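You operate a simulated robot arm through the tools that you are given. There is no shell and no other tool. Be economical: measure what you need, move in short steps, check, and stop when the job is done.

You run a simulated two-armed robot. Do the job below in one go: nothing can be reset, and whatever is moved stays where it is left.

## Task
Take the orange wiping block and leave it on the white ledge. Put the yellow hand pad on the top of the white table away on the top of the small table. Put the blue puck marked "42" from the top of the white table on top of the white case there and the blue puck that says "23" on top of the grey box. Take the steel roller on the top of the white table and put it away on the top of the small table. Take the steel bolt from the tail end of belt 1 and put it on the pass mat. Do these in any order.

It is judged by the outcome, as a careful person would: the job done as asked, and still so three seconds after it is handed in. It fails if anything else is knocked over, pushed out of place, dropped, spilled or broken.

## Robot
Two 7-joint arms with two-finger grippers on one trunk, on a base that drives. Base frame: it is fixed to the floor where the robot stands at the start and does not move with it; the origin is under the middle of the robot, x ahead of it, y to its left, z up. Lengths are in mm, angles in degrees, forces in N, time in s.
The left shoulder is at the start at [60, 123, 995], the right one opposite. With the tool pointing down near the work surface each hand reaches from about 340 to 800 mm from the robot's upright axis, wherever it stands, measured 20 degrees to its own side. Places, roughly: blue puck [1750, 250, 750]; grey box (11x13x10 cm) [1800, 300, 900]; orange wiping block (8x6x5 cm) [700, -200, 900]; pass mat (26x20 cm) [-1860, 2140, 800]; steel bolt (12x3x3 cm) [-400, -600, 1000]; steel roller (4x4x14 cm) [2100, 100, 900]; top of the small table [-2000, 100, 800]; white case [2000, 0, 1000]; white ledge (22x78 cm) [2860, -3360, 1360]; yellow hand pad (7x10x6 cm) [1400, 100, 900]. Payload 1.47 kg a hand.
Tool frame (each hand has its own): the origin (TCP) lies between the finger pads and is the grasp point; the fingertips stand 16 mm ahead of it; z points along the fingers, y is the line along which they close. Largest opening 87 mm; the body of the gripper starts 55 mm behind the TCP.
Orientation is that of the tool frame in the base frame, as a unit quaternion [x, y, z, w]. With the fingers straight down and closing along the base's y, the tool's x points along the base's -x, its y along +y and its z along -z.

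## Interface
- The arms move only by the tool send_rows. It takes "left_moves", "right_moves" or both (then of equal length, played together; a hand with none holds still); each is a list that holds one entry, the list of rows, each a list of 7 numbers: the turn, a rotation vector about the tool's x, y, z in units of 8 degrees (1.0 is 8 degrees), then the shift along the tool's x, y, z in units of 20 mm (1.0 is 20 mm), then the opening, from 0 (shut) to 1 (fully open). In form: [[[wx, wy, wz, tx, ty, tz, gripper], ...]]. A call has 1 to 20 rows; each row shifts and turns the commanded pose from where the row before left it, along the tool's axes as they then stand. A call with a number of a shift or a turn outside -1 to 1 is refused whole. A row lasts 0.2 s, in which the tool goes at most 50 mm and 8.6 degrees; a call with a longer step from one row to the next is refused whole, and so is a gripper value outside its range. A pose out of reach is approached as far as the arm can. The call stops where the force on the tool passes 40 N (or 10 N more than at its start, if that is more) or the arm is blocked; 0.2 s more then pass. The fingers move at their own pace (about 153 mm/s each) and stop on an object; they squeeze with about 25 N. The grip force told is the motor's: it shows also when the fingers shut on nothing. Time passes only in rows, and 0.2 s behind the last, so rows that do not move let the fingers close. It gives the time, the measured TCP pose, the force on the tool (base axes), the opening and the grip force at its end, in the units of the frame above (readings bear some noise), with the torque about the TCP (base axes, N m) and any sound that the robot's microphone picked up, and new pictures: "pictures" is both (left out), scene, wrist or none (wrist: the cameras of the hands that moved).
- Cameras (640 x 400 px; columns grow to the right, rows downward): "scene" is now at [61.5, -60.2, 1552.8]; the picture's right is [-0.76, -0.65, 0.00], its down [-0.47, 0.55, -0.69] and it looks along [0.45, -0.52, -0.73] (base axes); focal length 214 px, centre (320, 200). "left" rides on the left gripper at [73, -12, -90] in its tool frame; the picture's right is [0.16, 0.99, 0.00], its down [-0.72, 0.12, -0.68] and it looks along [-0.67, 0.11, 0.73] (tool axes); focal length 247 px, centre (320, 200). "right" rides on the right gripper at [73, 12, -90] in its tool frame; the picture's right is [-0.16, 0.99, 0.00], its down [-0.72, -0.12, -0.68] and it looks along [-0.67, -0.11, 0.73] (tool axes); focal length 247 px, centre (320, 200). There is no depth. A picture from a camera that has moved, and an enlarged one, comes with that camera's place and axes in the base frame and with its lens.
- slide_trunk(by): slides the trunk up (or, below 0, down) by that many mm; the arms and the scene camera ride with it, the base frame stays. It gives what a move gives, with no picture.
- steer(legs): drives the robot by 1 to 6 legs, each [ahead, left, turn to the left] in mm, mm and degrees, along the robot's own axes; the way and the turn of a leg run together, so that a leg with both is an arc; at most 1500 mm and 180 degrees a leg. The arms and the cameras ride along, it lands a little off, and it stops where it bumps. It gives what a move gives, and a new picture of the scene camera.
- turn_head(pan, tilt): turns the head with the scene camera to pan (to the left, within 120 degrees either way) and tilt (down, from -29 to 69), counted from straight ahead of the robot. It gives what a move gives, and a new picture of the scene camera.
- inspect(camera, box): a new picture of the part [left, top, right, bottom] of that camera's present view, enlarged. No time passes.
- sign_off(): hands the job in; it is judged then, once.

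Work in short steps. Places have to be worked out from the pictures, the camera data and where the tool is seen: move nearer, look again, correct. Check each grasp and each placing, and mend what went wrong. You have 186 turns and 260 pictures in all, those below and enlarged ones among them. Open the grippers and draw the arms clear of the work before you hand the job in, unless the task says otherwise; then end with one line.

The tools are called after "Emit:" as name(argument=value, ...) on one line, values as JSON. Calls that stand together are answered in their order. send_rows: Moves the arms, as the interface text tells. Its arguments: {"type":"object","properties":{"left_moves":{"type":"array","items":{"type":"array","items":{"type":"array","items":{"type":"number"}}}},"right_moves":{"type":"array","items":{"type":"array","items":{"type":"array","items":{"type":"number"}}}},"pictures":{"type":"string","enum":["both","scene","wrist","none"]}},"required":[]} The other tools are called the same way: slide_trunk (by) slides the trunk up or down; steer (legs) drives the base; turn_head (pan, tilt) turns the head that bears the scene camera; inspect (camera, box) takes an enlarged picture of a part of a camera's view; sign_off () hands the job in.

At the start:

```text
time: 0.0
left_position: [460.2, -62.4, 1249.4]
left_orientation: [0.0, 1.0, 0.0, 0.0]
left_contact_force: [-0.1, -0.3, -0.2]
left_ft_torque: [0.04, 0.01, 0.01]
left_grip_width: 87.0
left_grasp_force: 0.0
right_position: [290.6, -364.1, 1218.1]
right_orientation: [0.001, 1.0, 0.0, -0.001]
right_contact_force: [0.5, -0.5, 0.8]
right_ft_torque: [-0.01, -0.01, 0.01]
right_grip_width: 87.0
right_grasp_force: 0.1
trunk travel left (down, up): [-150.0, 80.0]
robot x, y, heading: [3.3, -1.3, -0.2]
head pan, tilt: [-49.4, 46.7]
```

scene: 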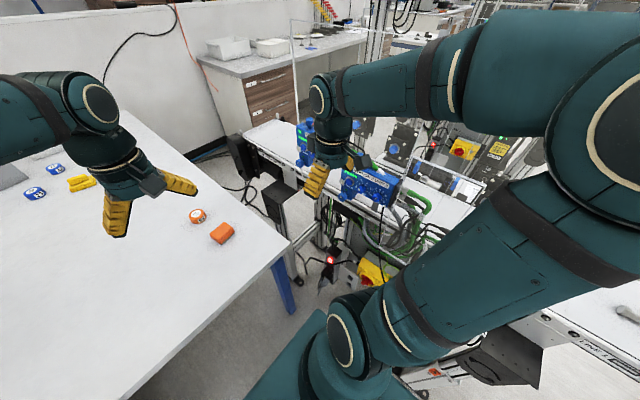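
right: 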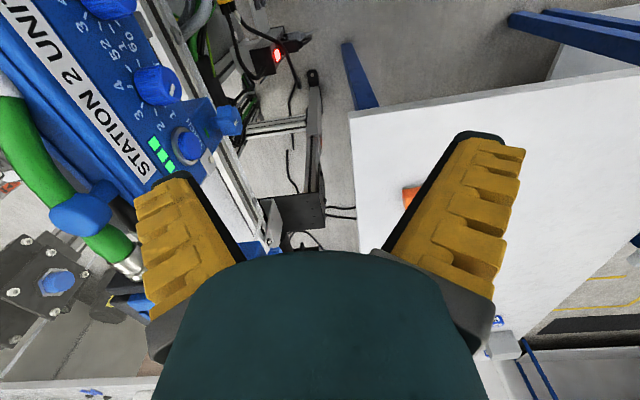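
left: 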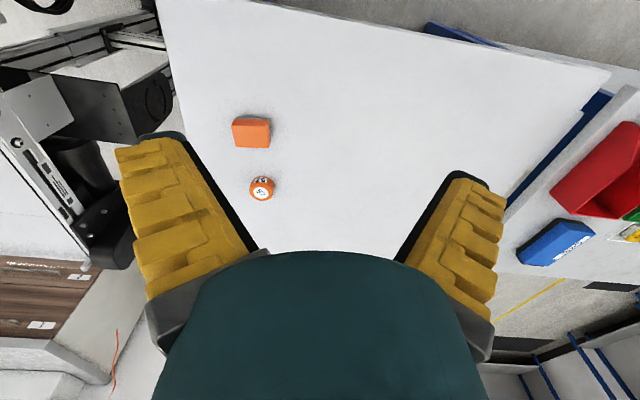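

The white table is ahead with the orange block near its edge. I look around with the head first to map things.

Emit:
turn_head(pan=0, tilt=30)

Emit:
turn_head(pan=100, tilt=25)

Emit:
turn_head(pan=-110, tilt=30)

```text
time: 1.2
left_position: [460.2, -62.3, 1250.4]
left_orientation: [0.0, 1.0, 0.0, -0.001]
left_contact_force: [0.2, 0.3, -0.6]
left_ft_torque: [0.03, 0.03, 0.01]
left_grip_width: 86.8
left_grasp_force: 0.0
right_position: [289.0, -363.7, 1215.8]
right_orientation: [-0.001, 1.0, 0.0, 0.0]
right_contact_force: [0.2, -0.2, 0.2]
right_ft_torque: [0.0, 0.0, 0.02]
right_grip_width: 86.9
right_grasp_force: 0.0
trunk travel left (down, up): [-150.0, 80.0]
robot x, y, heading: [0.6, -1.6, 0.0]
head pan, tilt: [0.0, 30.0]
camera scene: at [99.9, 0.5, 1577.9], right [0.0, -1.0, 0.0], down [-0.5, 0.0, -0.87], along [0.87, 0.0, -0.5], focal length 214 px, centre (320, 200)
```

scene: 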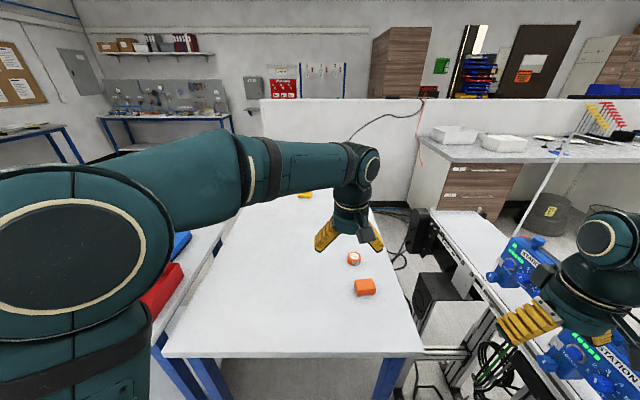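

```text
time: 2.9
left_position: [460.4, -62.7, 1250.1]
left_orientation: [0.0, 1.0, 0.0, -0.001]
left_contact_force: [0.3, -0.6, -0.4]
left_ft_torque: [-0.01, 0.02, 0.0]
left_grip_width: 87.0
left_grasp_force: 0.2
right_position: [289.1, -363.4, 1218.1]
right_orientation: [0.0, 1.0, 0.0, 0.0]
right_contact_force: [-0.3, 0.0, -1.0]
right_ft_torque: [0.0, -0.01, -0.01]
right_grip_width: 86.8
right_grasp_force: 0.1
trunk travel left (down, up): [-150.0, 80.0]
robot x, y, heading: [-0.7, -2.1, -0.2]
head pan, tilt: [100.0, 25.0]
camera scene: at [-6.5, 91.2, 1585.8], right [0.98, 0.17, 0.0], down [0.07, -0.42, -0.91], along [-0.16, 0.89, -0.42], focal length 214 px, centre (320, 200)
```

scene: 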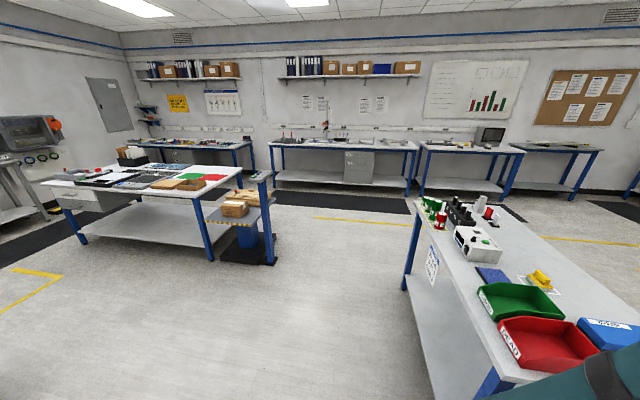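

```text
time: 6.0
left_position: [461.0, -62.2, 1250.4]
left_orientation: [-0.001, 1.0, 0.0, -0.001]
left_contact_force: [-0.3, 0.7, -0.6]
left_ft_torque: [-0.01, -0.01, -0.01]
left_grip_width: 87.1
left_grasp_force: 0.0
right_position: [289.7, -363.6, 1217.0]
right_orientation: [0.0, 1.0, -0.001, -0.001]
right_contact_force: [0.6, -0.2, 0.3]
right_ft_torque: [0.03, -0.03, 0.05]
right_grip_width: 87.0
right_grasp_force: 0.0
trunk travel left (down, up): [-150.0, 80.0]
robot x, y, heading: [0.2, 0.5, 0.2]
head pan, tilt: [-110.0, 30.0]
camera scene: at [-21.4, -84.5, 1577.9], right [-0.94, 0.34, 0.0], down [0.17, 0.47, -0.87], along [-0.3, -0.81, -0.5], focal length 214 px, centre (320, 200)
```

scene: 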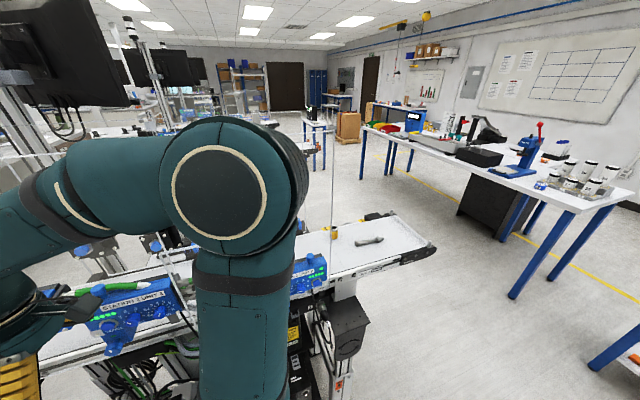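

Need more of the map: behind and front left.

Emit:
turn_head(pan=120, tilt=15)

Emit:
turn_head(pan=45, tilt=35)

Emit:
turn_head(pan=-50, tilt=10)

```text
time: 9.2
left_position: [460.5, -62.6, 1249.2]
left_orientation: [0.0, 1.0, 0.001, 0.0]
left_contact_force: [-0.3, -0.3, -0.6]
left_ft_torque: [0.03, 0.03, 0.0]
left_grip_width: 87.0
left_grasp_force: 0.0
right_position: [290.4, -364.2, 1216.0]
right_orientation: [0.0, 1.0, 0.0, 0.0]
right_contact_force: [-0.6, 0.5, 0.7]
right_ft_torque: [0.0, 0.0, 0.0]
right_grip_width: 87.0
right_grasp_force: 0.0
trunk travel left (down, up): [-150.0, 80.0]
robot x, y, heading: [1.6, 1.5, 0.1]
head pan, tilt: [120.0, 15.0]
camera scene: at [-37.2, 81.4, 1602.1], right [0.87, 0.5, 0.0], down [0.13, -0.22, -0.97], along [-0.48, 0.84, -0.26], focal length 214 px, centre (320, 200)
```

scene: 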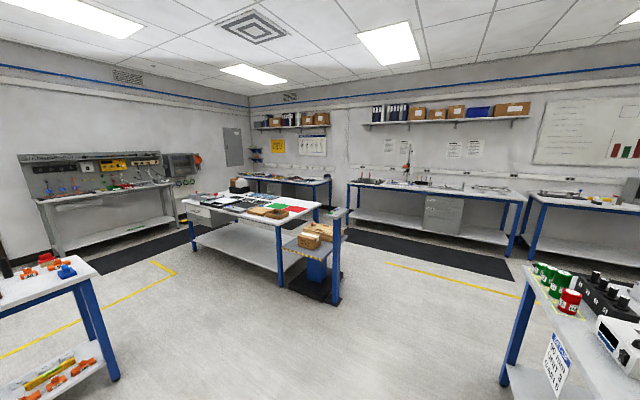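

```text
time: 10.7
left_position: [460.6, -63.3, 1248.9]
left_orientation: [0.0, 1.0, -0.001, 0.001]
left_contact_force: [-1.1, 0.0, 0.7]
left_ft_torque: [-0.02, -0.03, 0.0]
left_grip_width: 86.9
left_grasp_force: 0.1
right_position: [290.2, -363.0, 1216.6]
right_orientation: [0.0, 1.0, -0.001, 0.001]
right_contact_force: [0.1, 0.3, -0.2]
right_ft_torque: [0.02, 0.01, 0.01]
right_grip_width: 87.0
right_grasp_force: 0.0
trunk travel left (down, up): [-150.0, 80.0]
robot x, y, heading: [-3.5, 1.9, 0.3]
head pan, tilt: [45.0, 35.0]
camera scene: at [71.7, 62.8, 1570.1], right [0.71, -0.71, 0.0], down [-0.41, -0.41, -0.82], along [0.58, 0.58, -0.57], focal length 214 px, centre (320, 200)
```

scene: 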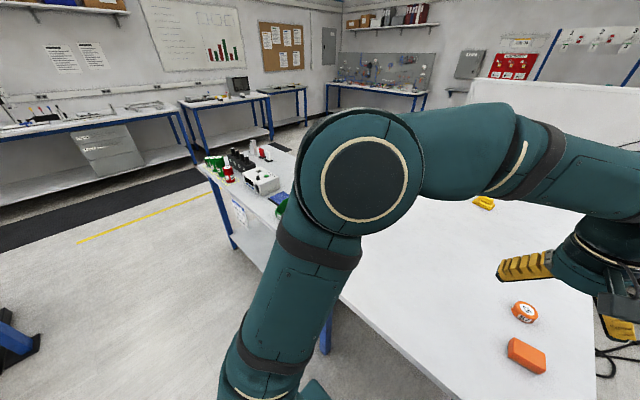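

```text
time: 12.4
left_position: [459.7, -62.8, 1249.9]
left_orientation: [-0.001, 1.0, 0.0, 0.0]
left_contact_force: [-1.0, 0.3, -0.6]
left_ft_torque: [-0.02, 0.02, -0.02]
left_grip_width: 86.7
left_grasp_force: 0.0
right_position: [290.5, -363.7, 1217.2]
right_orientation: [-0.001, 1.0, -0.001, 0.0]
right_contact_force: [-0.5, -0.2, -0.8]
right_ft_torque: [0.02, 0.01, -0.01]
right_grip_width: 87.1
right_grasp_force: 0.0
trunk travel left (down, up): [-150.0, 80.0]
robot x, y, heading: [-2.0, -0.5, -0.0]
head pan, tilt: [-50.0, 10.0]
camera scene: at [69.3, -70.7, 1610.2], right [-0.77, -0.64, 0.0], down [-0.11, 0.13, -0.98], along [0.63, -0.75, -0.17], focal length 214 px, centre (320, 200)
```

scene: 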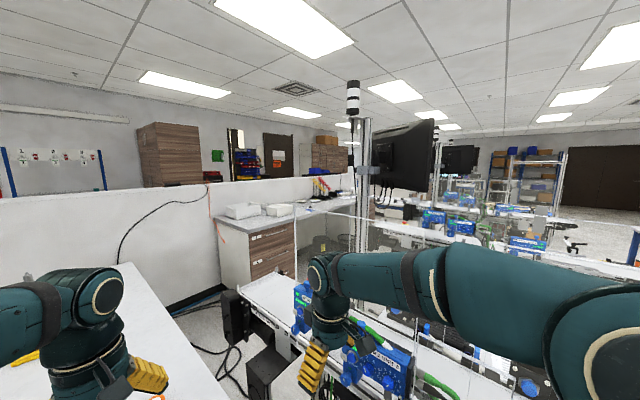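

I zoom in toward where the ledge should be.

Emit:
inspect(camera="scene", box=[220, 120, 420, 245])

Emit:
turn_head(pan=-80, tilt=10)

Emit:
turn_head(pan=-120, tilt=15)

```text
3.20 times, centred on (320, 182) of scene
camera zoom: at [69.3, -70.7, 1610.2], right [-0.77, -0.64, 0.0], down [-0.11, 0.13, -0.98], along [0.63, -0.75, -0.17], focal length 686 px, centre (320, 256)
```

zoom: 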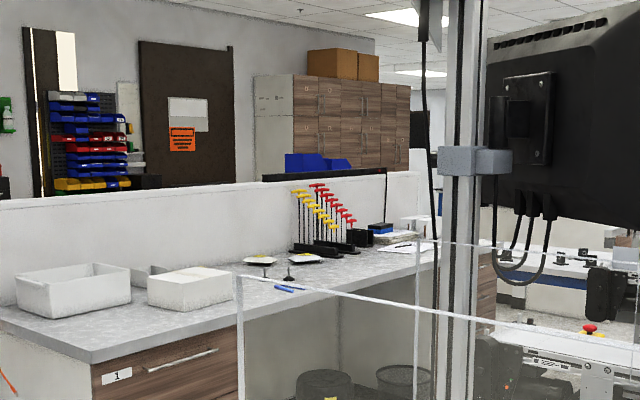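

```text
time: 13.4
left_position: [461.0, -63.5, 1248.6]
left_orientation: [0.0, 1.0, 0.0, -0.001]
left_contact_force: [0.1, 0.5, -0.7]
left_ft_torque: [0.01, -0.02, -0.02]
left_grip_width: 86.8
left_grasp_force: 0.0
right_position: [290.3, -363.4, 1217.0]
right_orientation: [0.0, 1.0, 0.001, 0.001]
right_contact_force: [0.2, 0.3, 0.2]
right_ft_torque: [0.0, 0.0, 0.0]
right_grip_width: 86.9
right_grasp_force: 0.0
trunk travel left (down, up): [-150.0, 80.0]
robot x, y, heading: [-1.6, 0.5, -0.0]
head pan, tilt: [-80.0, 10.0]
camera scene: at [25.7, -91.0, 1610.2], right [-0.98, -0.17, 0.0], down [-0.03, 0.17, -0.98], along [0.17, -0.97, -0.17], focal length 214 px, centre (320, 200)
```

scene: 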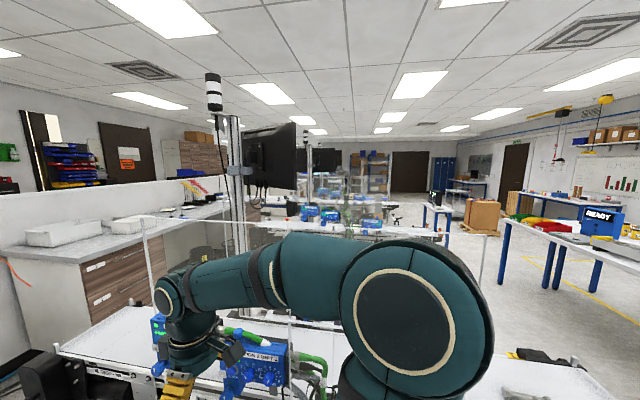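

```text
time: 14.4
left_position: [459.5, -63.2, 1249.9]
left_orientation: [0.0, 1.0, 0.0, 0.0]
left_contact_force: [0.1, 0.1, -1.0]
left_ft_torque: [0.01, 0.0, -0.03]
left_grip_width: 86.7
left_grasp_force: 0.0
right_position: [289.9, -363.0, 1216.8]
right_orientation: [0.0, 1.0, 0.0, 0.0]
right_contact_force: [-0.4, 0.2, -0.5]
right_ft_torque: [-0.01, -0.04, 0.01]
right_grip_width: 87.0
right_grasp_force: 0.1
trunk travel left (down, up): [-150.0, 80.0]
robot x, y, heading: [-1.8, 1.8, 0.0]
head pan, tilt: [-120.0, 15.0]
camera scene: at [-37.2, -80.4, 1602.1], right [-0.87, 0.5, 0.0], down [0.13, 0.22, -0.97], along [-0.48, -0.84, -0.26], focal length 214 px, centre (320, 200)
```

scene: 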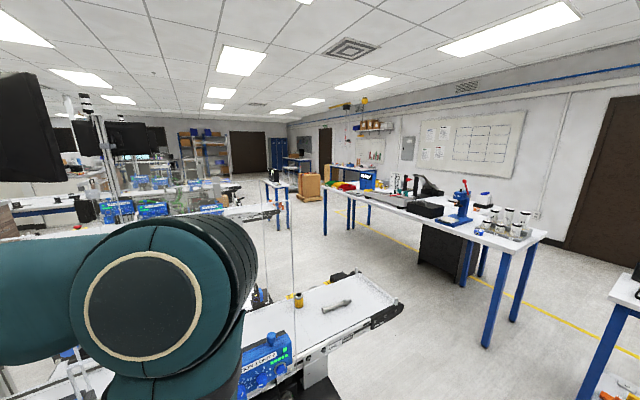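

The bolt lies near (-510,-745) on a belt of height ~880. I back off along the free aisle, turn to face the belt, and approach for the left arm.

Emit:
steer(legs=[[-700, 0, 0], [0, 0, -90], [150, 0, 0]])

Emit:
turn_head(pan=15, tilt=50)

```text
time: 23.1
left_position: [-761.9, -608.8, 1250.6]
left_orientation: [0.706, 0.708, 0.0, -0.001]
left_contact_force: [-0.4, -1.0, -0.4]
left_ft_torque: [0.05, 0.03, 0.0]
left_grip_width: 87.0
left_grasp_force: 0.0
right_position: [-1063.6, -439.5, 1215.9]
right_orientation: [0.707, 0.708, 0.0, -0.001]
right_contact_force: [0.4, 0.4, 0.4]
right_ft_torque: [0.03, 0.03, 0.03]
right_grip_width: 86.9
right_grasp_force: 0.0
trunk travel left (down, up): [-150.0, 80.0]
robot x, y, heading: [-701.3, -149.7, -90.1]
head pan, tilt: [-120.0, 15.0]
camera scene: at [-782.4, -112.1, 1602.1], right [0.5, 0.87, 0.0], down [0.22, -0.13, -0.97], along [-0.84, 0.48, -0.26], focal length 214 px, centre (320, 200)
```

scene: 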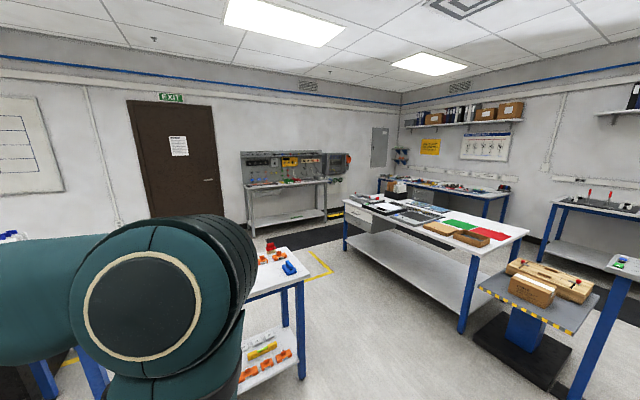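

```text
time: 25.2
left_position: [-761.5, -608.8, 1249.4]
left_orientation: [0.706, 0.708, 0.0, 0.001]
left_contact_force: [0.4, -0.6, 1.6]
left_ft_torque: [-0.02, -0.02, 0.01]
left_grip_width: 87.0
left_grasp_force: 0.0
right_position: [-1062.8, -438.4, 1217.8]
right_orientation: [0.706, 0.708, 0.0, 0.0]
right_contact_force: [-0.3, 0.3, -0.1]
right_ft_torque: [0.01, 0.0, -0.04]
right_grip_width: 87.3
right_grasp_force: 0.1
trunk travel left (down, up): [-150.0, 80.0]
robot x, y, heading: [-699.8, -149.1, -89.9]
head pan, tilt: [15.0, 50.0]
camera scene: at [-681.2, -231.3, 1548.4], right [-0.97, -0.26, 0.0], down [-0.2, 0.74, -0.64], along [0.17, -0.62, -0.77], focal length 214 px, centre (320, 200)
```

scene: 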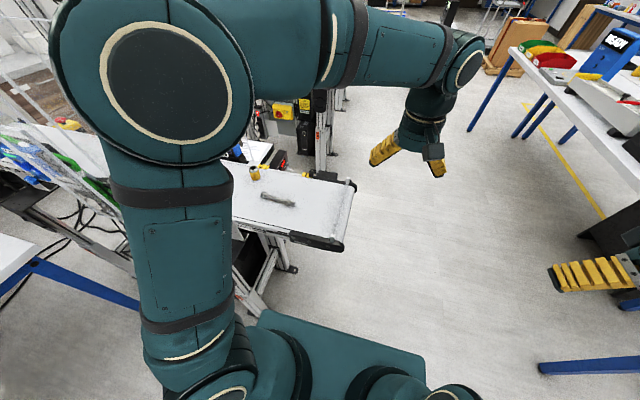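

Triangulating gives the bolt at about (-428,-632,1010), long axis along x. I move the left hand over it while turning the wrist so the fingers close across the bolt.

Emit:
send_rows(left_moves=[[[0, 0, 0, -0.1, 1, 0, 1], [0, 0, 0, -0.1, 1, 0, 1], [0, 0, 0, -0.1, 1, 0, 1], [0, 0, 0, -0.1, 1, 0, 1], [0, 0, 0, -0.1, 1, 0, 1], [0, 0, 0, -0.1, 1, 0, 1], [0, 0, 0, -0.1, 1, 0, 1], [0, 0, 0, -0.1, 1, 0, 1], [0, 0, 0, -0.1, 1, 0, 1], [0, 0, 0, -0.1, 1, 0, 1]]], pictures="both")

```text
time: 27.4
left_position: [-561.6, -628.8, 1248.3]
left_orientation: [0.705, 0.709, 0.0, 0.0]
left_contact_force: [0.1, -0.2, 0.6]
left_ft_torque: [0.01, 0.03, -0.01]
left_grip_width: 87.2
left_grasp_force: 0.0
right_position: [-1062.9, -438.2, 1216.6]
right_orientation: [0.706, 0.708, 0.0, 0.0]
right_contact_force: [0.3, -0.5, -0.2]
right_ft_torque: [0.03, 0.01, 0.02]
right_grip_width: 87.1
right_grasp_force: 0.0
trunk travel left (down, up): [-150.0, 80.0]
robot x, y, heading: [-701.6, -148.2, -89.6]
head pan, tilt: [15.0, 50.0]
camera scene: at [-680.7, -231.3, 1548.3], right [-0.96, -0.26, 0.0], down [-0.2, 0.74, -0.64], along [0.17, -0.62, -0.77], focal length 214 px, centre (320, 200)
camera left: at [-573.2, -555.1, 1339.9], right [0.99, 0.16, 0.0], down [0.12, -0.72, 0.68], along [0.11, -0.67, -0.73], focal length 247 px, centre (320, 200)
```

scene: 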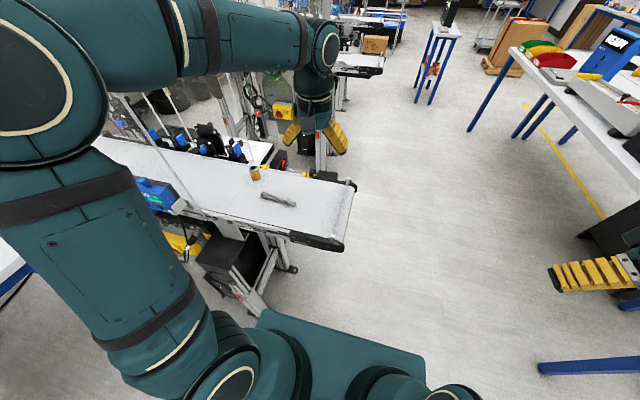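
left: 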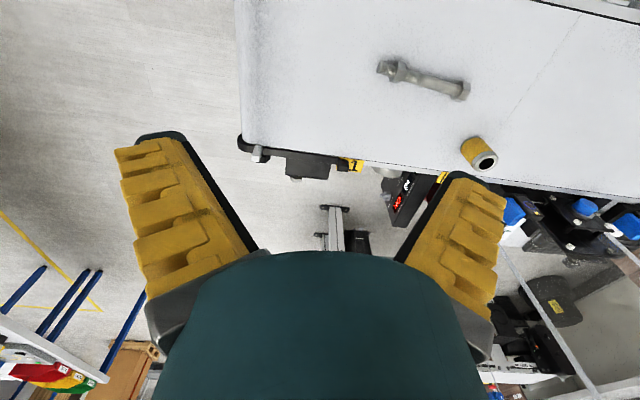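

Bolt confirmed at (-425,-633). Shift over it and rotate the wrist about 86°.

Emit:
send_rows(left_moves=[[[0, 0, 0, 0, 0.97, 0, 1], [0, 0, 0, 0, 0.97, 0, 1], [0, 0, 0, 0, 0.97, 0, 1], [0, 0, 0, 0, 0.97, 0, 1], [0, 0, 0, 0, 0.97, 0, 1], [0, 0, 0, 0, 0.97, 0, 1], [0, 0, 0, 0, 0.97, 0, 1], [0, 0, -0.98, 0, 0, 0, 1], [0, 0, -0.98, 0, 0, 0, 1], [0, 0, -0.98, 0, 0, 0, 1], [0, 0, -0.98, 0, 0, 0, 1], [0, 0, -0.98, 0, 0, 0, 1], [0, 0, -0.98, 0, 0, 0, 1], [0, 0, -0.98, 0, 0, 0, 1], [0, 0, -0.98, 0, 0, 0, 1], [0, 0, -0.98, 0, 0, 0, 1], [0, 0, -0.98, 0, 0, 0, 1], [0, 0, -0.98, 0, 0, 0, 1]]], pictures="both")

```text
time: 31.2
left_position: [-425.9, -628.1, 1249.3]
left_orientation: [0.031, 1.0, 0.0, 0.0]
left_contact_force: [-0.6, 0.8, 0.5]
left_ft_torque: [0.0, -0.01, 0.01]
left_grip_width: 87.3
left_grasp_force: 0.0
right_position: [-1062.9, -438.2, 1217.0]
right_orientation: [0.706, 0.708, 0.0, -0.001]
right_contact_force: [0.7, -0.3, -0.1]
right_ft_torque: [0.0, 0.0, 0.01]
right_grip_width: 87.0
right_grasp_force: 0.1
trunk travel left (down, up): [-150.0, 80.0]
robot x, y, heading: [-702.1, -145.7, -90.0]
head pan, tilt: [15.0, 50.0]
camera scene: at [-681.2, -231.3, 1548.4], right [-0.96, -0.26, 0.0], down [-0.2, 0.74, -0.64], along [0.17, -0.62, -0.77], focal length 214 px, centre (320, 200)
camera left: at [-499.6, -634.3, 1339.5], right [-0.1, 1.0, 0.0], down [0.73, 0.07, 0.68], along [0.68, 0.07, -0.73], focal length 247 px, centre (320, 200)
```

scene: 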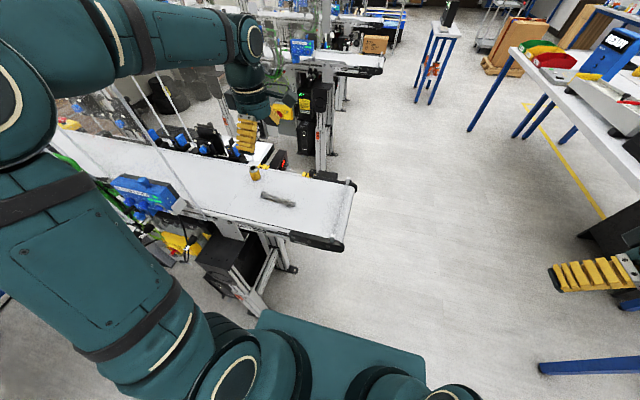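
left: 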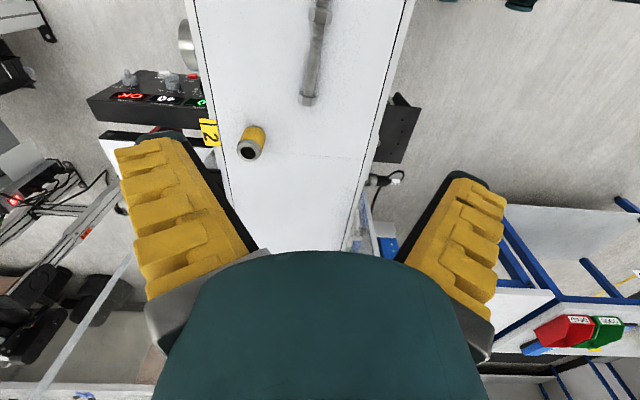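

Aligned; descend 205 mm with a small y correction and check.

Emit:
send_rows(left_moves=[[[0, 0, 0, 0, -0.3, 1, 1], [0, 0, 0, 0, 0, 1, 1], [0, 0, 0, 0, 0, 1, 1], [0, 0, 0, 0, 0, 1, 1], [0, 0, 0, 0, 0, 1, 1], [0, 0, 0, 0, 0, 1, 1], [0, 0, 0, 0, 0, 1, 1], [0, 0, 0, 0, 0, 1, 1], [0, 0, 0, 0, 0, 1, 1], [0, 0, 0, 0, 0, 1, 1]]], pictures="wrist")

```text
time: 33.5
left_position: [-426.3, -633.4, 1048.8]
left_orientation: [0.031, 1.0, -0.001, 0.0]
left_contact_force: [0.1, -0.1, 0.9]
left_ft_torque: [0.0, 0.01, -0.01]
left_grip_width: 86.8
left_grasp_force: 0.1
right_position: [-1063.1, -438.4, 1215.9]
right_orientation: [0.706, 0.708, 0.0, 0.0]
right_contact_force: [-0.1, 0.8, 0.0]
right_ft_torque: [0.01, 0.01, -0.01]
right_grip_width: 86.9
right_grasp_force: 0.1
trunk travel left (down, up): [-150.0, 80.0]
robot x, y, heading: [-702.7, -149.1, -89.9]
head pan, tilt: [15.0, 50.0]
camera left: at [-500.1, -640.5, 1139.6], right [-0.1, 1.0, 0.0], down [0.73, 0.07, 0.68], along [0.68, 0.07, -0.73], focal length 247 px, centre (320, 200)
```

left: 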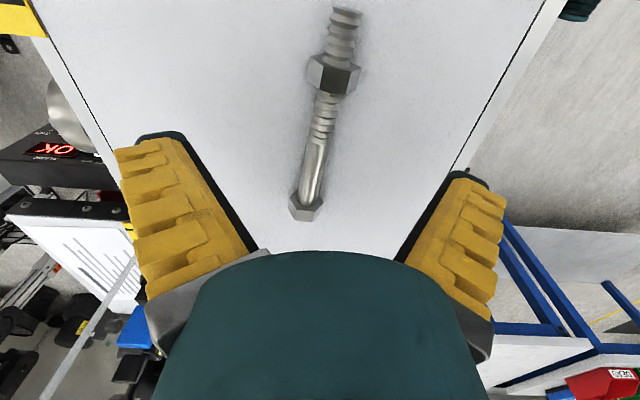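

Shank sits between the fingers; shift 10 mm toward the head, lower 33 mm and close.

Emit:
send_rows(left_moves=[[[0, 0, 0, -0.5, 0, 0.6, 1], [0, 0, 0, 0, 0, 0.5, 1], [0, 0, 0, 0, 0, 0.5, 1], [0, 0, 0, 0, 0, 0, 0], [0, 0, 0, 0, 0, 0, 0], [0, 0, 0, 0, 0, 0, 0]]], pictures="wrist")

```text
time: 34.9
left_position: [-416.1, -634.9, 1019.8]
left_orientation: [0.032, 0.999, 0.0, 0.0]
left_contact_force: [1.1, -0.9, 8.1]
left_ft_torque: [0.01, -0.05, -0.25]
left_grip_width: 16.3
left_grasp_force: 24.3
right_position: [-1063.3, -437.9, 1217.5]
right_orientation: [0.706, 0.708, 0.0, 0.001]
right_contact_force: [-0.2, 0.2, -0.8]
right_ft_torque: [0.02, -0.02, 0.01]
right_grip_width: 86.9
right_grasp_force: 0.1
trunk travel left (down, up): [-150.0, 80.0]
robot x, y, heading: [-700.3, -146.8, -89.8]
head pan, tilt: [15.0, 50.0]
camera left: at [-489.7, -640.8, 1108.8], right [-0.1, 1.0, 0.0], down [0.73, 0.07, 0.68], along [0.68, 0.06, -0.73], focal length 247 px, centre (320, 200)
```

left: 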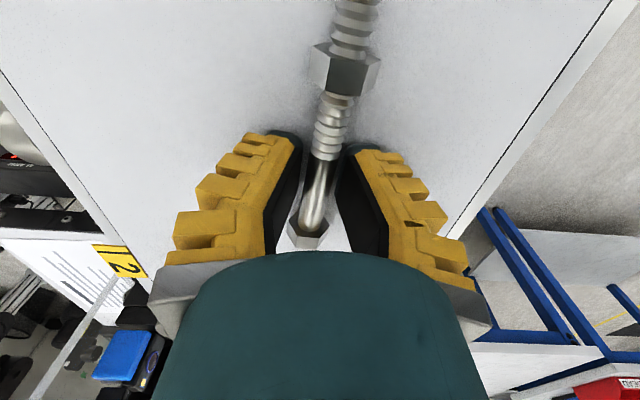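

Gripped at 16 mm. Lift and check.

Emit:
send_rows(left_moves=[[[0, 0, 0, 0, 0, -0.5, 0], [0, 0, 0, 0, 0, -0.5, 0], [0, 0, 0, 0, 0, -1, 0], [0, 0, 0, 0, 0, -1, 0], [0, 0, 0, 0, 0, -1, 0], [0, 0, 0, 0, 0, -1, 0], [0, 0, 0, 0, 0, -1, 0], [0, 0, 0, 0, 0, -1, 0], [0, 0, 0, 0, 0, -1, 0], [0, 0, 0, 0, 0, -1, 0], [0, 0, 0, 0, 0, -1, 0]]], pictures="wrist")

```text
time: 37.2
left_position: [-415.6, -633.8, 1217.5]
left_orientation: [0.03, 1.0, 0.001, 0.0]
left_contact_force: [0.5, 1.0, -0.7]
left_ft_torque: [-0.02, 0.0, -0.01]
left_grip_width: 13.0
left_grasp_force: 25.0
right_position: [-1063.5, -438.4, 1216.6]
right_orientation: [0.706, 0.708, 0.0, 0.0]
right_contact_force: [-0.5, -0.8, -0.1]
right_ft_torque: [-0.01, 0.0, 0.04]
right_grip_width: 87.1
right_grasp_force: 0.2
trunk travel left (down, up): [-150.0, 80.0]
robot x, y, heading: [-702.5, -148.1, -89.9]
head pan, tilt: [15.0, 50.0]
camera left: at [-489.6, -640.6, 1308.0], right [-0.1, 1.0, 0.0], down [0.73, 0.07, 0.68], along [0.68, 0.07, -0.73], focal length 247 px, centre (320, 200)
```

left: 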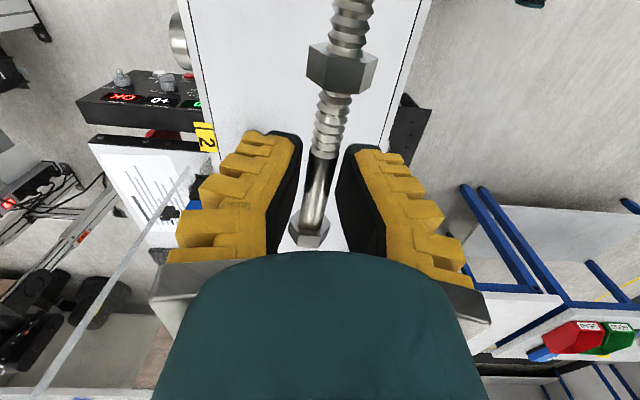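

Bolt held. Back away, turn around and drive toward the table with the green mat.

Emit:
steer(legs=[[-400, 0, 0], [0, 0, 180], [800, 0, 0], [0, 1000, 0]])

Emit:
turn_head(pan=-10, tilt=35)

```text
time: 59.7
left_position: [-2012.6, 1510.8, 1217.5]
left_orientation: [1.0, -0.018, 0.0, 0.0]
left_contact_force: [-0.3, -1.1, -0.7]
left_ft_torque: [0.0, 0.03, -0.01]
left_grip_width: 12.8
left_grasp_force: 24.6
right_position: [-1360.8, 1332.2, 1217.4]
right_orientation: [0.717, -0.697, 0.0, -0.001]
right_contact_force: [0.1, 0.7, 0.5]
right_ft_torque: [0.01, -0.01, -0.01]
right_grip_width: 87.0
right_grasp_force: 0.1
trunk travel left (down, up): [-150.0, 80.0]
robot x, y, heading: [-1715.4, 1032.1, 91.8]
head pan, tilt: [15.0, 50.0]
camera scene: at [-1739.2, 1116.5, 1548.3], right [0.96, 0.29, 0.0], down [0.22, -0.73, -0.64], along [-0.18, 0.62, -0.77], focal length 214 px, centre (320, 200)
```

scene: 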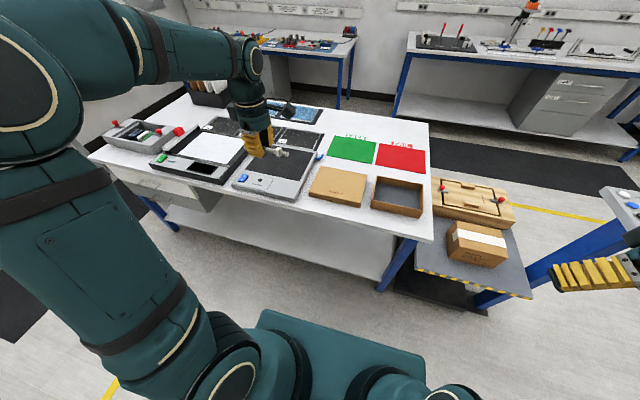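

```text
time: 60.6
left_position: [-2013.6, 1511.7, 1217.2]
left_orientation: [1.0, -0.019, 0.0, 0.0]
left_contact_force: [0.3, 0.5, -1.7]
left_ft_torque: [0.01, 0.0, 0.0]
left_grip_width: 12.8
left_grasp_force: 25.7
right_position: [-1360.7, 1332.7, 1218.5]
right_orientation: [0.718, -0.696, 0.0, 0.0]
right_contact_force: [0.7, -0.2, -0.6]
right_ft_torque: [-0.02, -0.04, 0.0]
right_grip_width: 87.1
right_grasp_force: 0.0
trunk travel left (down, up): [-150.0, 80.0]
robot x, y, heading: [-1715.1, 1032.6, 91.5]
head pan, tilt: [-10.0, 35.0]
camera scene: at [-1704.3, 1129.9, 1570.0], right [0.99, -0.14, 0.0], down [-0.08, -0.57, -0.82], along [0.12, 0.81, -0.57], focal length 214 px, centre (320, 200)
```

scene: 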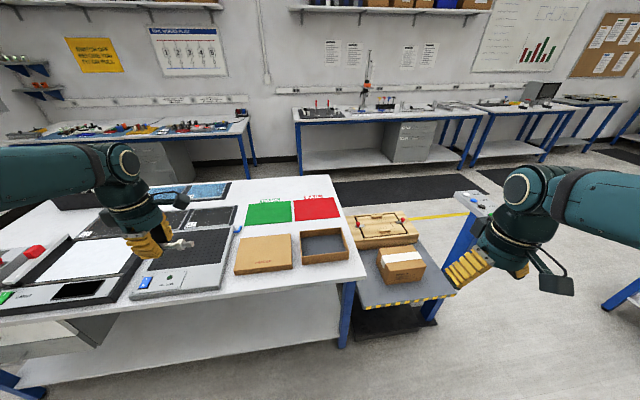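

Confirm which mat is "pass" and move closer.

Emit:
inspect(camera="scene", box=[220, 170, 360, 257])

Emit:
steer(legs=[[280, -100, -1.5]])

```text
4.57 times, centred on (290, 214) of scene
camera zoom: at [-1704.3, 1129.9, 1570.0], right [0.99, -0.14, 0.0], down [-0.08, -0.57, -0.82], along [0.12, 0.81, -0.57], focal length 980 px, centre (457, 138)
```

zoom: 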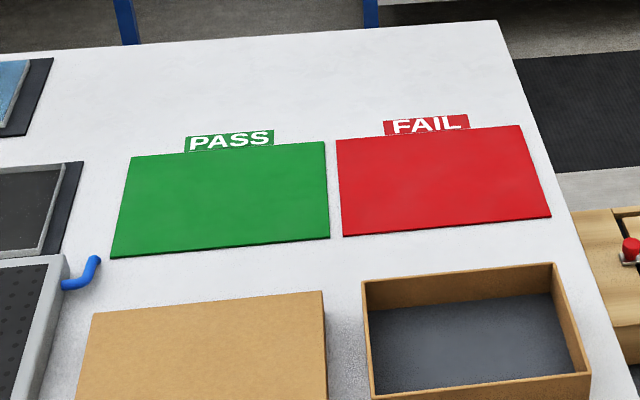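

```text
time: 62.6
left_position: [-1904.0, 1800.4, 1217.4]
left_orientation: [0.999, -0.032, 0.0, 0.0]
left_contact_force: [-0.2, -0.3, -1.3]
left_ft_torque: [0.0, 0.06, 0.0]
left_grip_width: 13.0
left_grasp_force: 24.9
right_position: [-1257.2, 1602.6, 1217.3]
right_orientation: [0.708, -0.706, 0.0, -0.001]
right_contact_force: [0.4, -0.6, 0.8]
right_ft_torque: [-0.05, 0.0, -0.01]
right_grip_width: 87.0
right_grasp_force: 0.0
trunk travel left (down, up): [-150.0, 80.0]
robot x, y, heading: [-1623.5, 1309.5, 90.1]
head pan, tilt: [-10.0, 35.0]
camera scene: at [-1605.4, 1410.6, 1570.0], right [0.98, -0.17, 0.0], down [-0.1, -0.57, -0.82], along [0.14, 0.81, -0.57], focal length 214 px, centre (320, 200)
```

scene: 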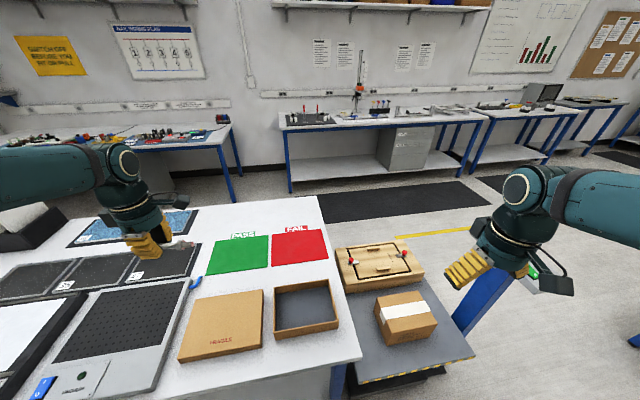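

PASS is the green mat, center ≈ (-1850,2113,~815). Move the bolt over it.

Emit:
send_rows(left_moves=[[[0, 0, 0, 0.12, -0.97, 0, 0], [0, 0, 0, 0.12, -0.97, 0, 0], [0, 0, 0, 0.12, -0.97, 0, 0], [0, 0, 0, 0.12, -0.97, 0, 0], [0, 0, 0, 0.12, -0.97, 0, 0], [0, 0, 0, 0.12, -0.97, 0, 0], [0, 0, 0, 0.12, -0.97, 0, 0], [0, 0, 0, 0.12, -0.97, 0, 0], [0, 0, 0, 0.12, -0.97, 0, 0], [0, 0, 0, 0.12, -0.97, 0, 0], [0, 0, 0, 0.12, -0.97, 0, 0], [0, 0, 0, 0.12, -0.97, 0, 0], [0, 0, 0, 0.12, -0.97, 0, 0], [0, 0, 0, 0.12, -0.97, 0, 0], [0, 0, 0, 0.12, -0.97, 0, 0]]], pictures="both")

```text
time: 65.8
left_position: [-1860.3, 2023.6, 1217.4]
left_orientation: [0.999, -0.032, 0.0, 0.0]
left_contact_force: [0.2, 0.4, 0.0]
left_ft_torque: [-0.01, 0.01, 0.0]
left_grip_width: 12.7
left_grasp_force: 25.1
left hand out of reach, approached as far as the arm can: row 12, 13, 14, 15
right_position: [-1257.4, 1601.8, 1217.9]
right_orientation: [0.707, -0.707, 0.0, 0.0]
right_contact_force: [-0.2, -1.0, -0.1]
right_ft_torque: [0.0, -0.02, 0.0]
right_grip_width: 86.8
right_grasp_force: 0.0
trunk travel left (down, up): [-150.0, 80.0]
robot x, y, heading: [-1620.1, 1314.2, 90.1]
head pan, tilt: [-10.0, 35.0]
camera scene: at [-1605.7, 1409.5, 1570.1], right [0.98, -0.17, 0.0], down [-0.1, -0.56, -0.82], along [0.14, 0.81, -0.57], focal length 214 px, centre (320, 200)
camera left: at [-1787.5, 2030.2, 1307.8], right [0.09, -1.0, 0.0], down [-0.73, -0.07, 0.68], along [-0.68, -0.06, -0.73], focal length 247 px, centre (320, 200)
```

scene: 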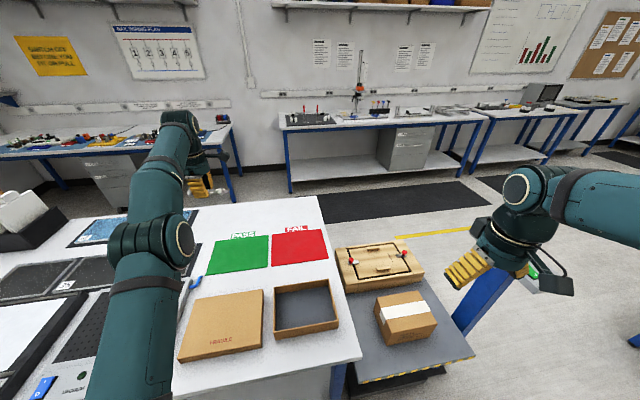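
left: 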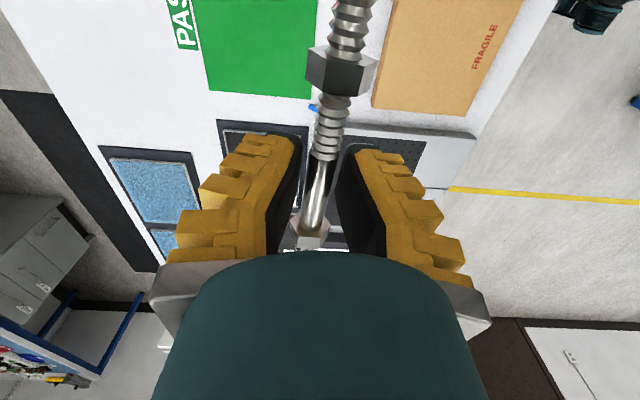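

Out of reach at this height; descend (which brings more reach) and see.

Emit:
send_rows(left_moves=[[[0, 0, 0, 0, 0, 1, 0], [0, 0, 0, 0, 0, 1, 0], [0, 0, 0, 0, 0, 1, 0], [0, 0, 0, 0, 0, 1, 0], [0, 0, 0, 0, 0, 1, 0], [0, 0, 0, 0, 0, 1, 0], [0, 0, 0, 0, 0, 1, 0], [0, 0, 0, 0, 0, 1, 0], [0, 0, 0, 0, 0, 1, 0], [0, 0, 0, 0, 0, 1, 0], [0, 0, 0, 0, 0, 1, 0], [0, 0, 0, 0, 0, 1, 0], [0, 0, 0, 0, 0, 1, 0], [0, 0, 0, 0, 0, 1, 0], [0, 0, 0, 0, 0, 1, 0]]], pictures="wrist")

```text
time: 69.0
left_position: [-1859.6, 2024.0, 916.9]
left_orientation: [0.999, -0.033, -0.001, -0.001]
left_contact_force: [-0.3, -1.2, -0.7]
left_ft_torque: [0.02, 0.04, 0.01]
left_grip_width: 12.9
left_grasp_force: 25.0
right_position: [-1256.8, 1601.8, 1217.4]
right_orientation: [0.707, -0.707, -0.001, 0.001]
right_contact_force: [-0.3, 0.9, -0.1]
right_ft_torque: [-0.03, -0.02, 0.02]
right_grip_width: 87.1
right_grasp_force: 0.0
trunk travel left (down, up): [-150.0, 80.0]
robot x, y, heading: [-1622.9, 1311.1, 90.2]
head pan, tilt: [-10.0, 35.0]
camera left: at [-1787.5, 2030.6, 1007.2], right [0.09, -1.0, 0.0], down [-0.73, -0.07, 0.68], along [-0.68, -0.06, -0.73], focal length 247 px, centre (320, 200)
```

left: 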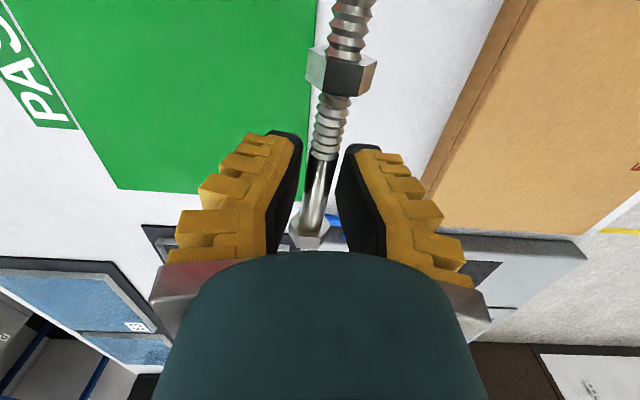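

Now extend 80 mm further over the mat.

Emit:
send_rows(left_moves=[[[0, 0, 0, 0.1, -0.9, 0, 0], [0, 0, 0, 0.1, -0.9, 0, 0], [0, 0, 0, 0.1, -0.9, 0, 0], [0, 0, 0, 0.1, -0.9, 0, 0], [0, 0, 0, 0, 0, 1, 0], [0, 0, 0, 0, 0, 1, 0]]], pictures="wrist")

```text
time: 70.4
left_position: [-1847.4, 2070.2, 877.9]
left_orientation: [0.999, -0.032, 0.0, 0.0]
left_contact_force: [-0.1, 0.1, -0.9]
left_ft_torque: [-0.02, -0.03, -0.01]
left_grip_width: 13.1
left_grasp_force: 24.9
left hand out of reach, approached as far as the arm can: row 3, 4
right_position: [-1256.2, 1603.7, 1217.3]
right_orientation: [0.708, -0.706, -0.001, 0.0]
right_contact_force: [-1.6, 0.6, -0.1]
right_ft_torque: [-0.02, 0.0, 0.0]
right_grip_width: 86.8
right_grasp_force: 0.0
trunk travel left (down, up): [-150.0, 80.0]
robot x, y, heading: [-1622.5, 1314.5, 90.2]
head pan, tilt: [-10.0, 35.0]
camera left: at [-1774.3, 2077.3, 968.5], right [0.09, -1.0, 0.0], down [-0.73, -0.07, 0.68], along [-0.68, -0.06, -0.73], focal length 247 px, centre (320, 200)
```

left: 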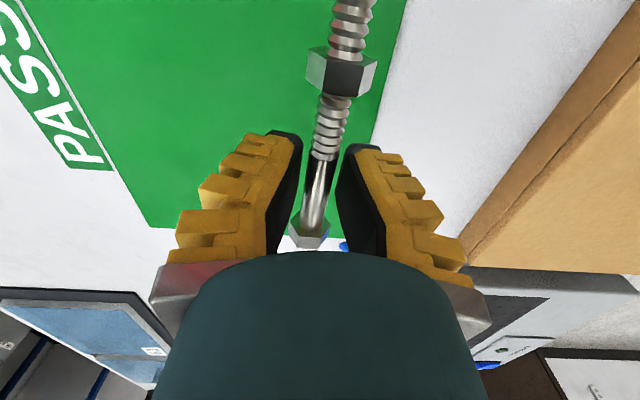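

Nudge the base 30 mm ahead to bring the bolt further inside the mat.

Emit:
steer(legs=[[30, 0, 0]])

Emit:
send_rows(left_moves=[[[0, 0, 0, 0, 0, 1, 0], [0, 0, 0, 0, 0, 0.5, 0]]], pictures="wrist")

```text
time: 71.3
left_position: [-1847.1, 2101.4, 877.4]
left_orientation: [0.999, -0.032, 0.001, 0.001]
left_contact_force: [0.9, -0.2, -2.4]
left_ft_torque: [-0.01, 0.04, 0.01]
left_grip_width: 13.0
left_grasp_force: 25.3
right_position: [-1255.8, 1634.1, 1215.9]
right_orientation: [-0.707, 0.708, 0.0, 0.0]
right_contact_force: [-0.9, 0.8, -0.2]
right_ft_torque: [0.0, 0.0, 0.01]
right_grip_width: 87.2
right_grasp_force: 0.1
trunk travel left (down, up): [-150.0, 80.0]
robot x, y, heading: [-1621.8, 1341.6, 89.9]
head pan, tilt: [-10.0, 35.0]
camera scene: at [-1605.6, 1441.7, 1569.9], right [0.98, -0.17, 0.0], down [-0.1, -0.57, -0.82], along [0.14, 0.81, -0.57], focal length 214 px, centre (320, 200)
```

scene: 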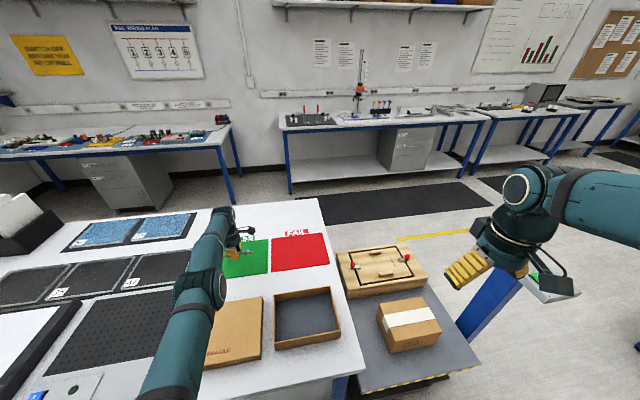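

```text
time: 71.9
left_position: [-1846.2, 2096.5, 849.5]
left_orientation: [0.999, -0.032, 0.0, 0.0]
left_contact_force: [0.8, -0.2, -1.6]
left_ft_torque: [0.04, 0.04, -0.04]
left_grip_width: 13.1
left_grasp_force: 25.1
left hand out of reach, approached as far as the arm can: row 2
right_position: [-1258.4, 1632.4, 1217.4]
right_orientation: [-0.707, 0.707, 0.0, 0.0]
right_contact_force: [-0.1, 0.7, -0.8]
right_ft_torque: [-0.02, -0.01, 0.05]
right_grip_width: 87.1
right_grasp_force: 0.1
trunk travel left (down, up): [-150.0, 80.0]
robot x, y, heading: [-1623.1, 1341.7, 89.9]
head pan, tilt: [-10.0, 35.0]
camera left: at [-1773.3, 2103.2, 939.1], right [0.09, -1.0, 0.0], down [-0.73, -0.07, 0.68], along [-0.68, -0.06, -0.73], focal length 247 px, centre (320, 200)
```

left: 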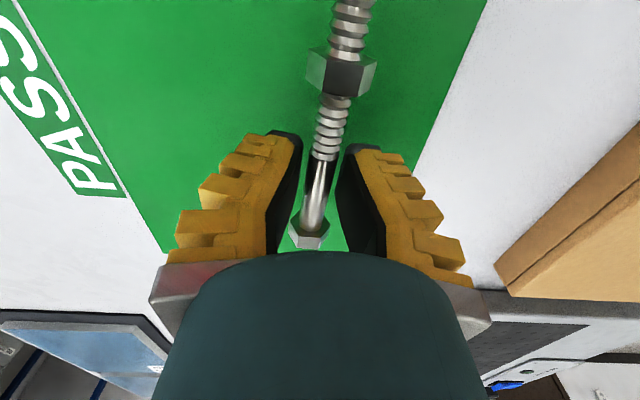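

Near the surface; lower the trunk a little rather than stretch the arm, then check force.

Emit:
slide_trunk(by=-20)

Emit:
send_rows(left_moves=[[[0, 0, 0, 0, 0.2, 0.25, 0], [0, 0, 0, 0, 0, 0.25, 0]]], pictures="wrist")

```text
time: 72.5
left_position: [-1847.5, 2095.9, 828.6]
left_orientation: [0.999, -0.033, 0.0, 0.0]
left_contact_force: [-0.1, -0.7, -1.0]
left_ft_torque: [-0.02, 0.03, 0.01]
left_grip_width: 12.6
left_grasp_force: 24.7
right_position: [-1256.5, 1631.6, 1196.8]
right_orientation: [-0.707, 0.707, -0.001, 0.0]
right_contact_force: [0.6, -0.1, 0.3]
right_ft_torque: [0.0, -0.02, 0.02]
right_grip_width: 86.8
right_grasp_force: 0.0
trunk travel left (down, up): [-130.0, 100.0]
robot x, y, heading: [-1618.6, 1342.6, 89.9]
head pan, tilt: [-10.0, 35.0]
```

```text
time: 73.1
left_position: [-1847.0, 2092.1, 822.6]
left_orientation: [0.999, -0.032, 0.0, -0.003]
left_contact_force: [-0.7, -0.7, 13.3]
left_ft_torque: [-0.04, -0.36, -0.03]
left_grip_width: 18.4
left_grasp_force: 25.3
right_position: [-1256.3, 1629.9, 1197.8]
right_orientation: [0.707, -0.707, 0.0, 0.0]
right_contact_force: [0.3, 0.1, 0.0]
right_ft_torque: [-0.02, -0.02, 0.01]
right_grip_width: 87.0
right_grasp_force: 0.0
trunk travel left (down, up): [-130.0, 100.0]
robot x, y, heading: [-1618.0, 1340.8, 89.9]
head pan, tilt: [-10.0, 35.0]
camera left: at [-1773.4, 2099.1, 912.1], right [0.09, -1.0, 0.0], down [-0.73, -0.07, 0.68], along [-0.68, -0.06, -0.73], focal length 247 px, centre (320, 200)
```

left: 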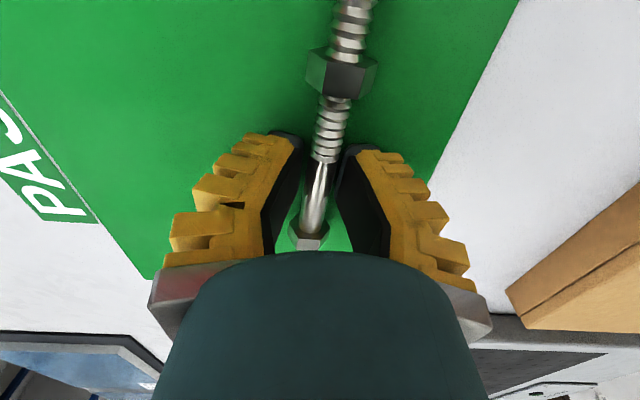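

Contact with 13 N. Open half-way, then fully, and rise.

Emit:
send_rows(left_moves=[[[0, 0, 0, 0, 0, 0, 0.3], [0, 0, 0, 0, 0, 0, 0.6], [0, 0, 0, 0, 0, 0, 0.6], [0, 0, 0, 0, 0, -0.5, 0.6], [0, 0, 0, 0, 0, -1, 0.6], [0, 0, 0, 0, 0, -1, 0.6], [0, 0, 0, 0, 0, -1, 0.6]]], pictures="wrist")

```text
time: 74.7
left_position: [-1846.8, 2092.3, 887.9]
left_orientation: [0.999, -0.032, 0.0, 0.0]
left_contact_force: [0.6, 0.1, 0.1]
left_ft_torque: [0.0, -0.01, -0.01]
left_grip_width: 57.5
left_grasp_force: 3.7
right_position: [-1256.8, 1632.6, 1196.0]
right_orientation: [-0.707, 0.707, 0.0, 0.001]
right_contact_force: [-0.2, -0.5, 0.4]
right_ft_torque: [-0.01, 0.02, 0.01]
right_grip_width: 87.2
right_grasp_force: 0.0
trunk travel left (down, up): [-130.0, 100.0]
robot x, y, heading: [-1619.3, 1341.5, 90.0]
head pan, tilt: [-10.0, 35.0]
camera left: at [-1773.5, 2099.2, 979.1], right [0.09, -1.0, 0.0], down [-0.73, -0.07, 0.68], along [-0.68, -0.06, -0.73], focal length 247 px, centre (320, 200)
```

left: 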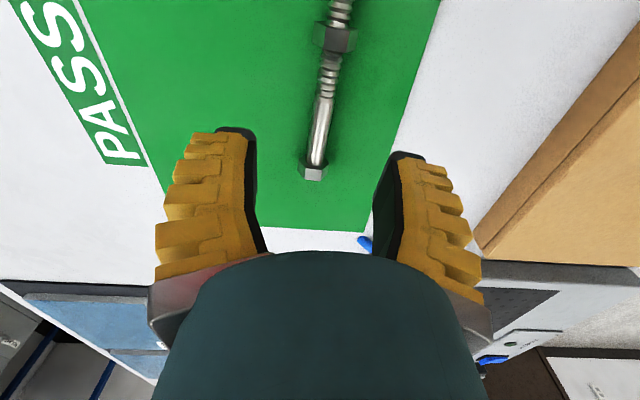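

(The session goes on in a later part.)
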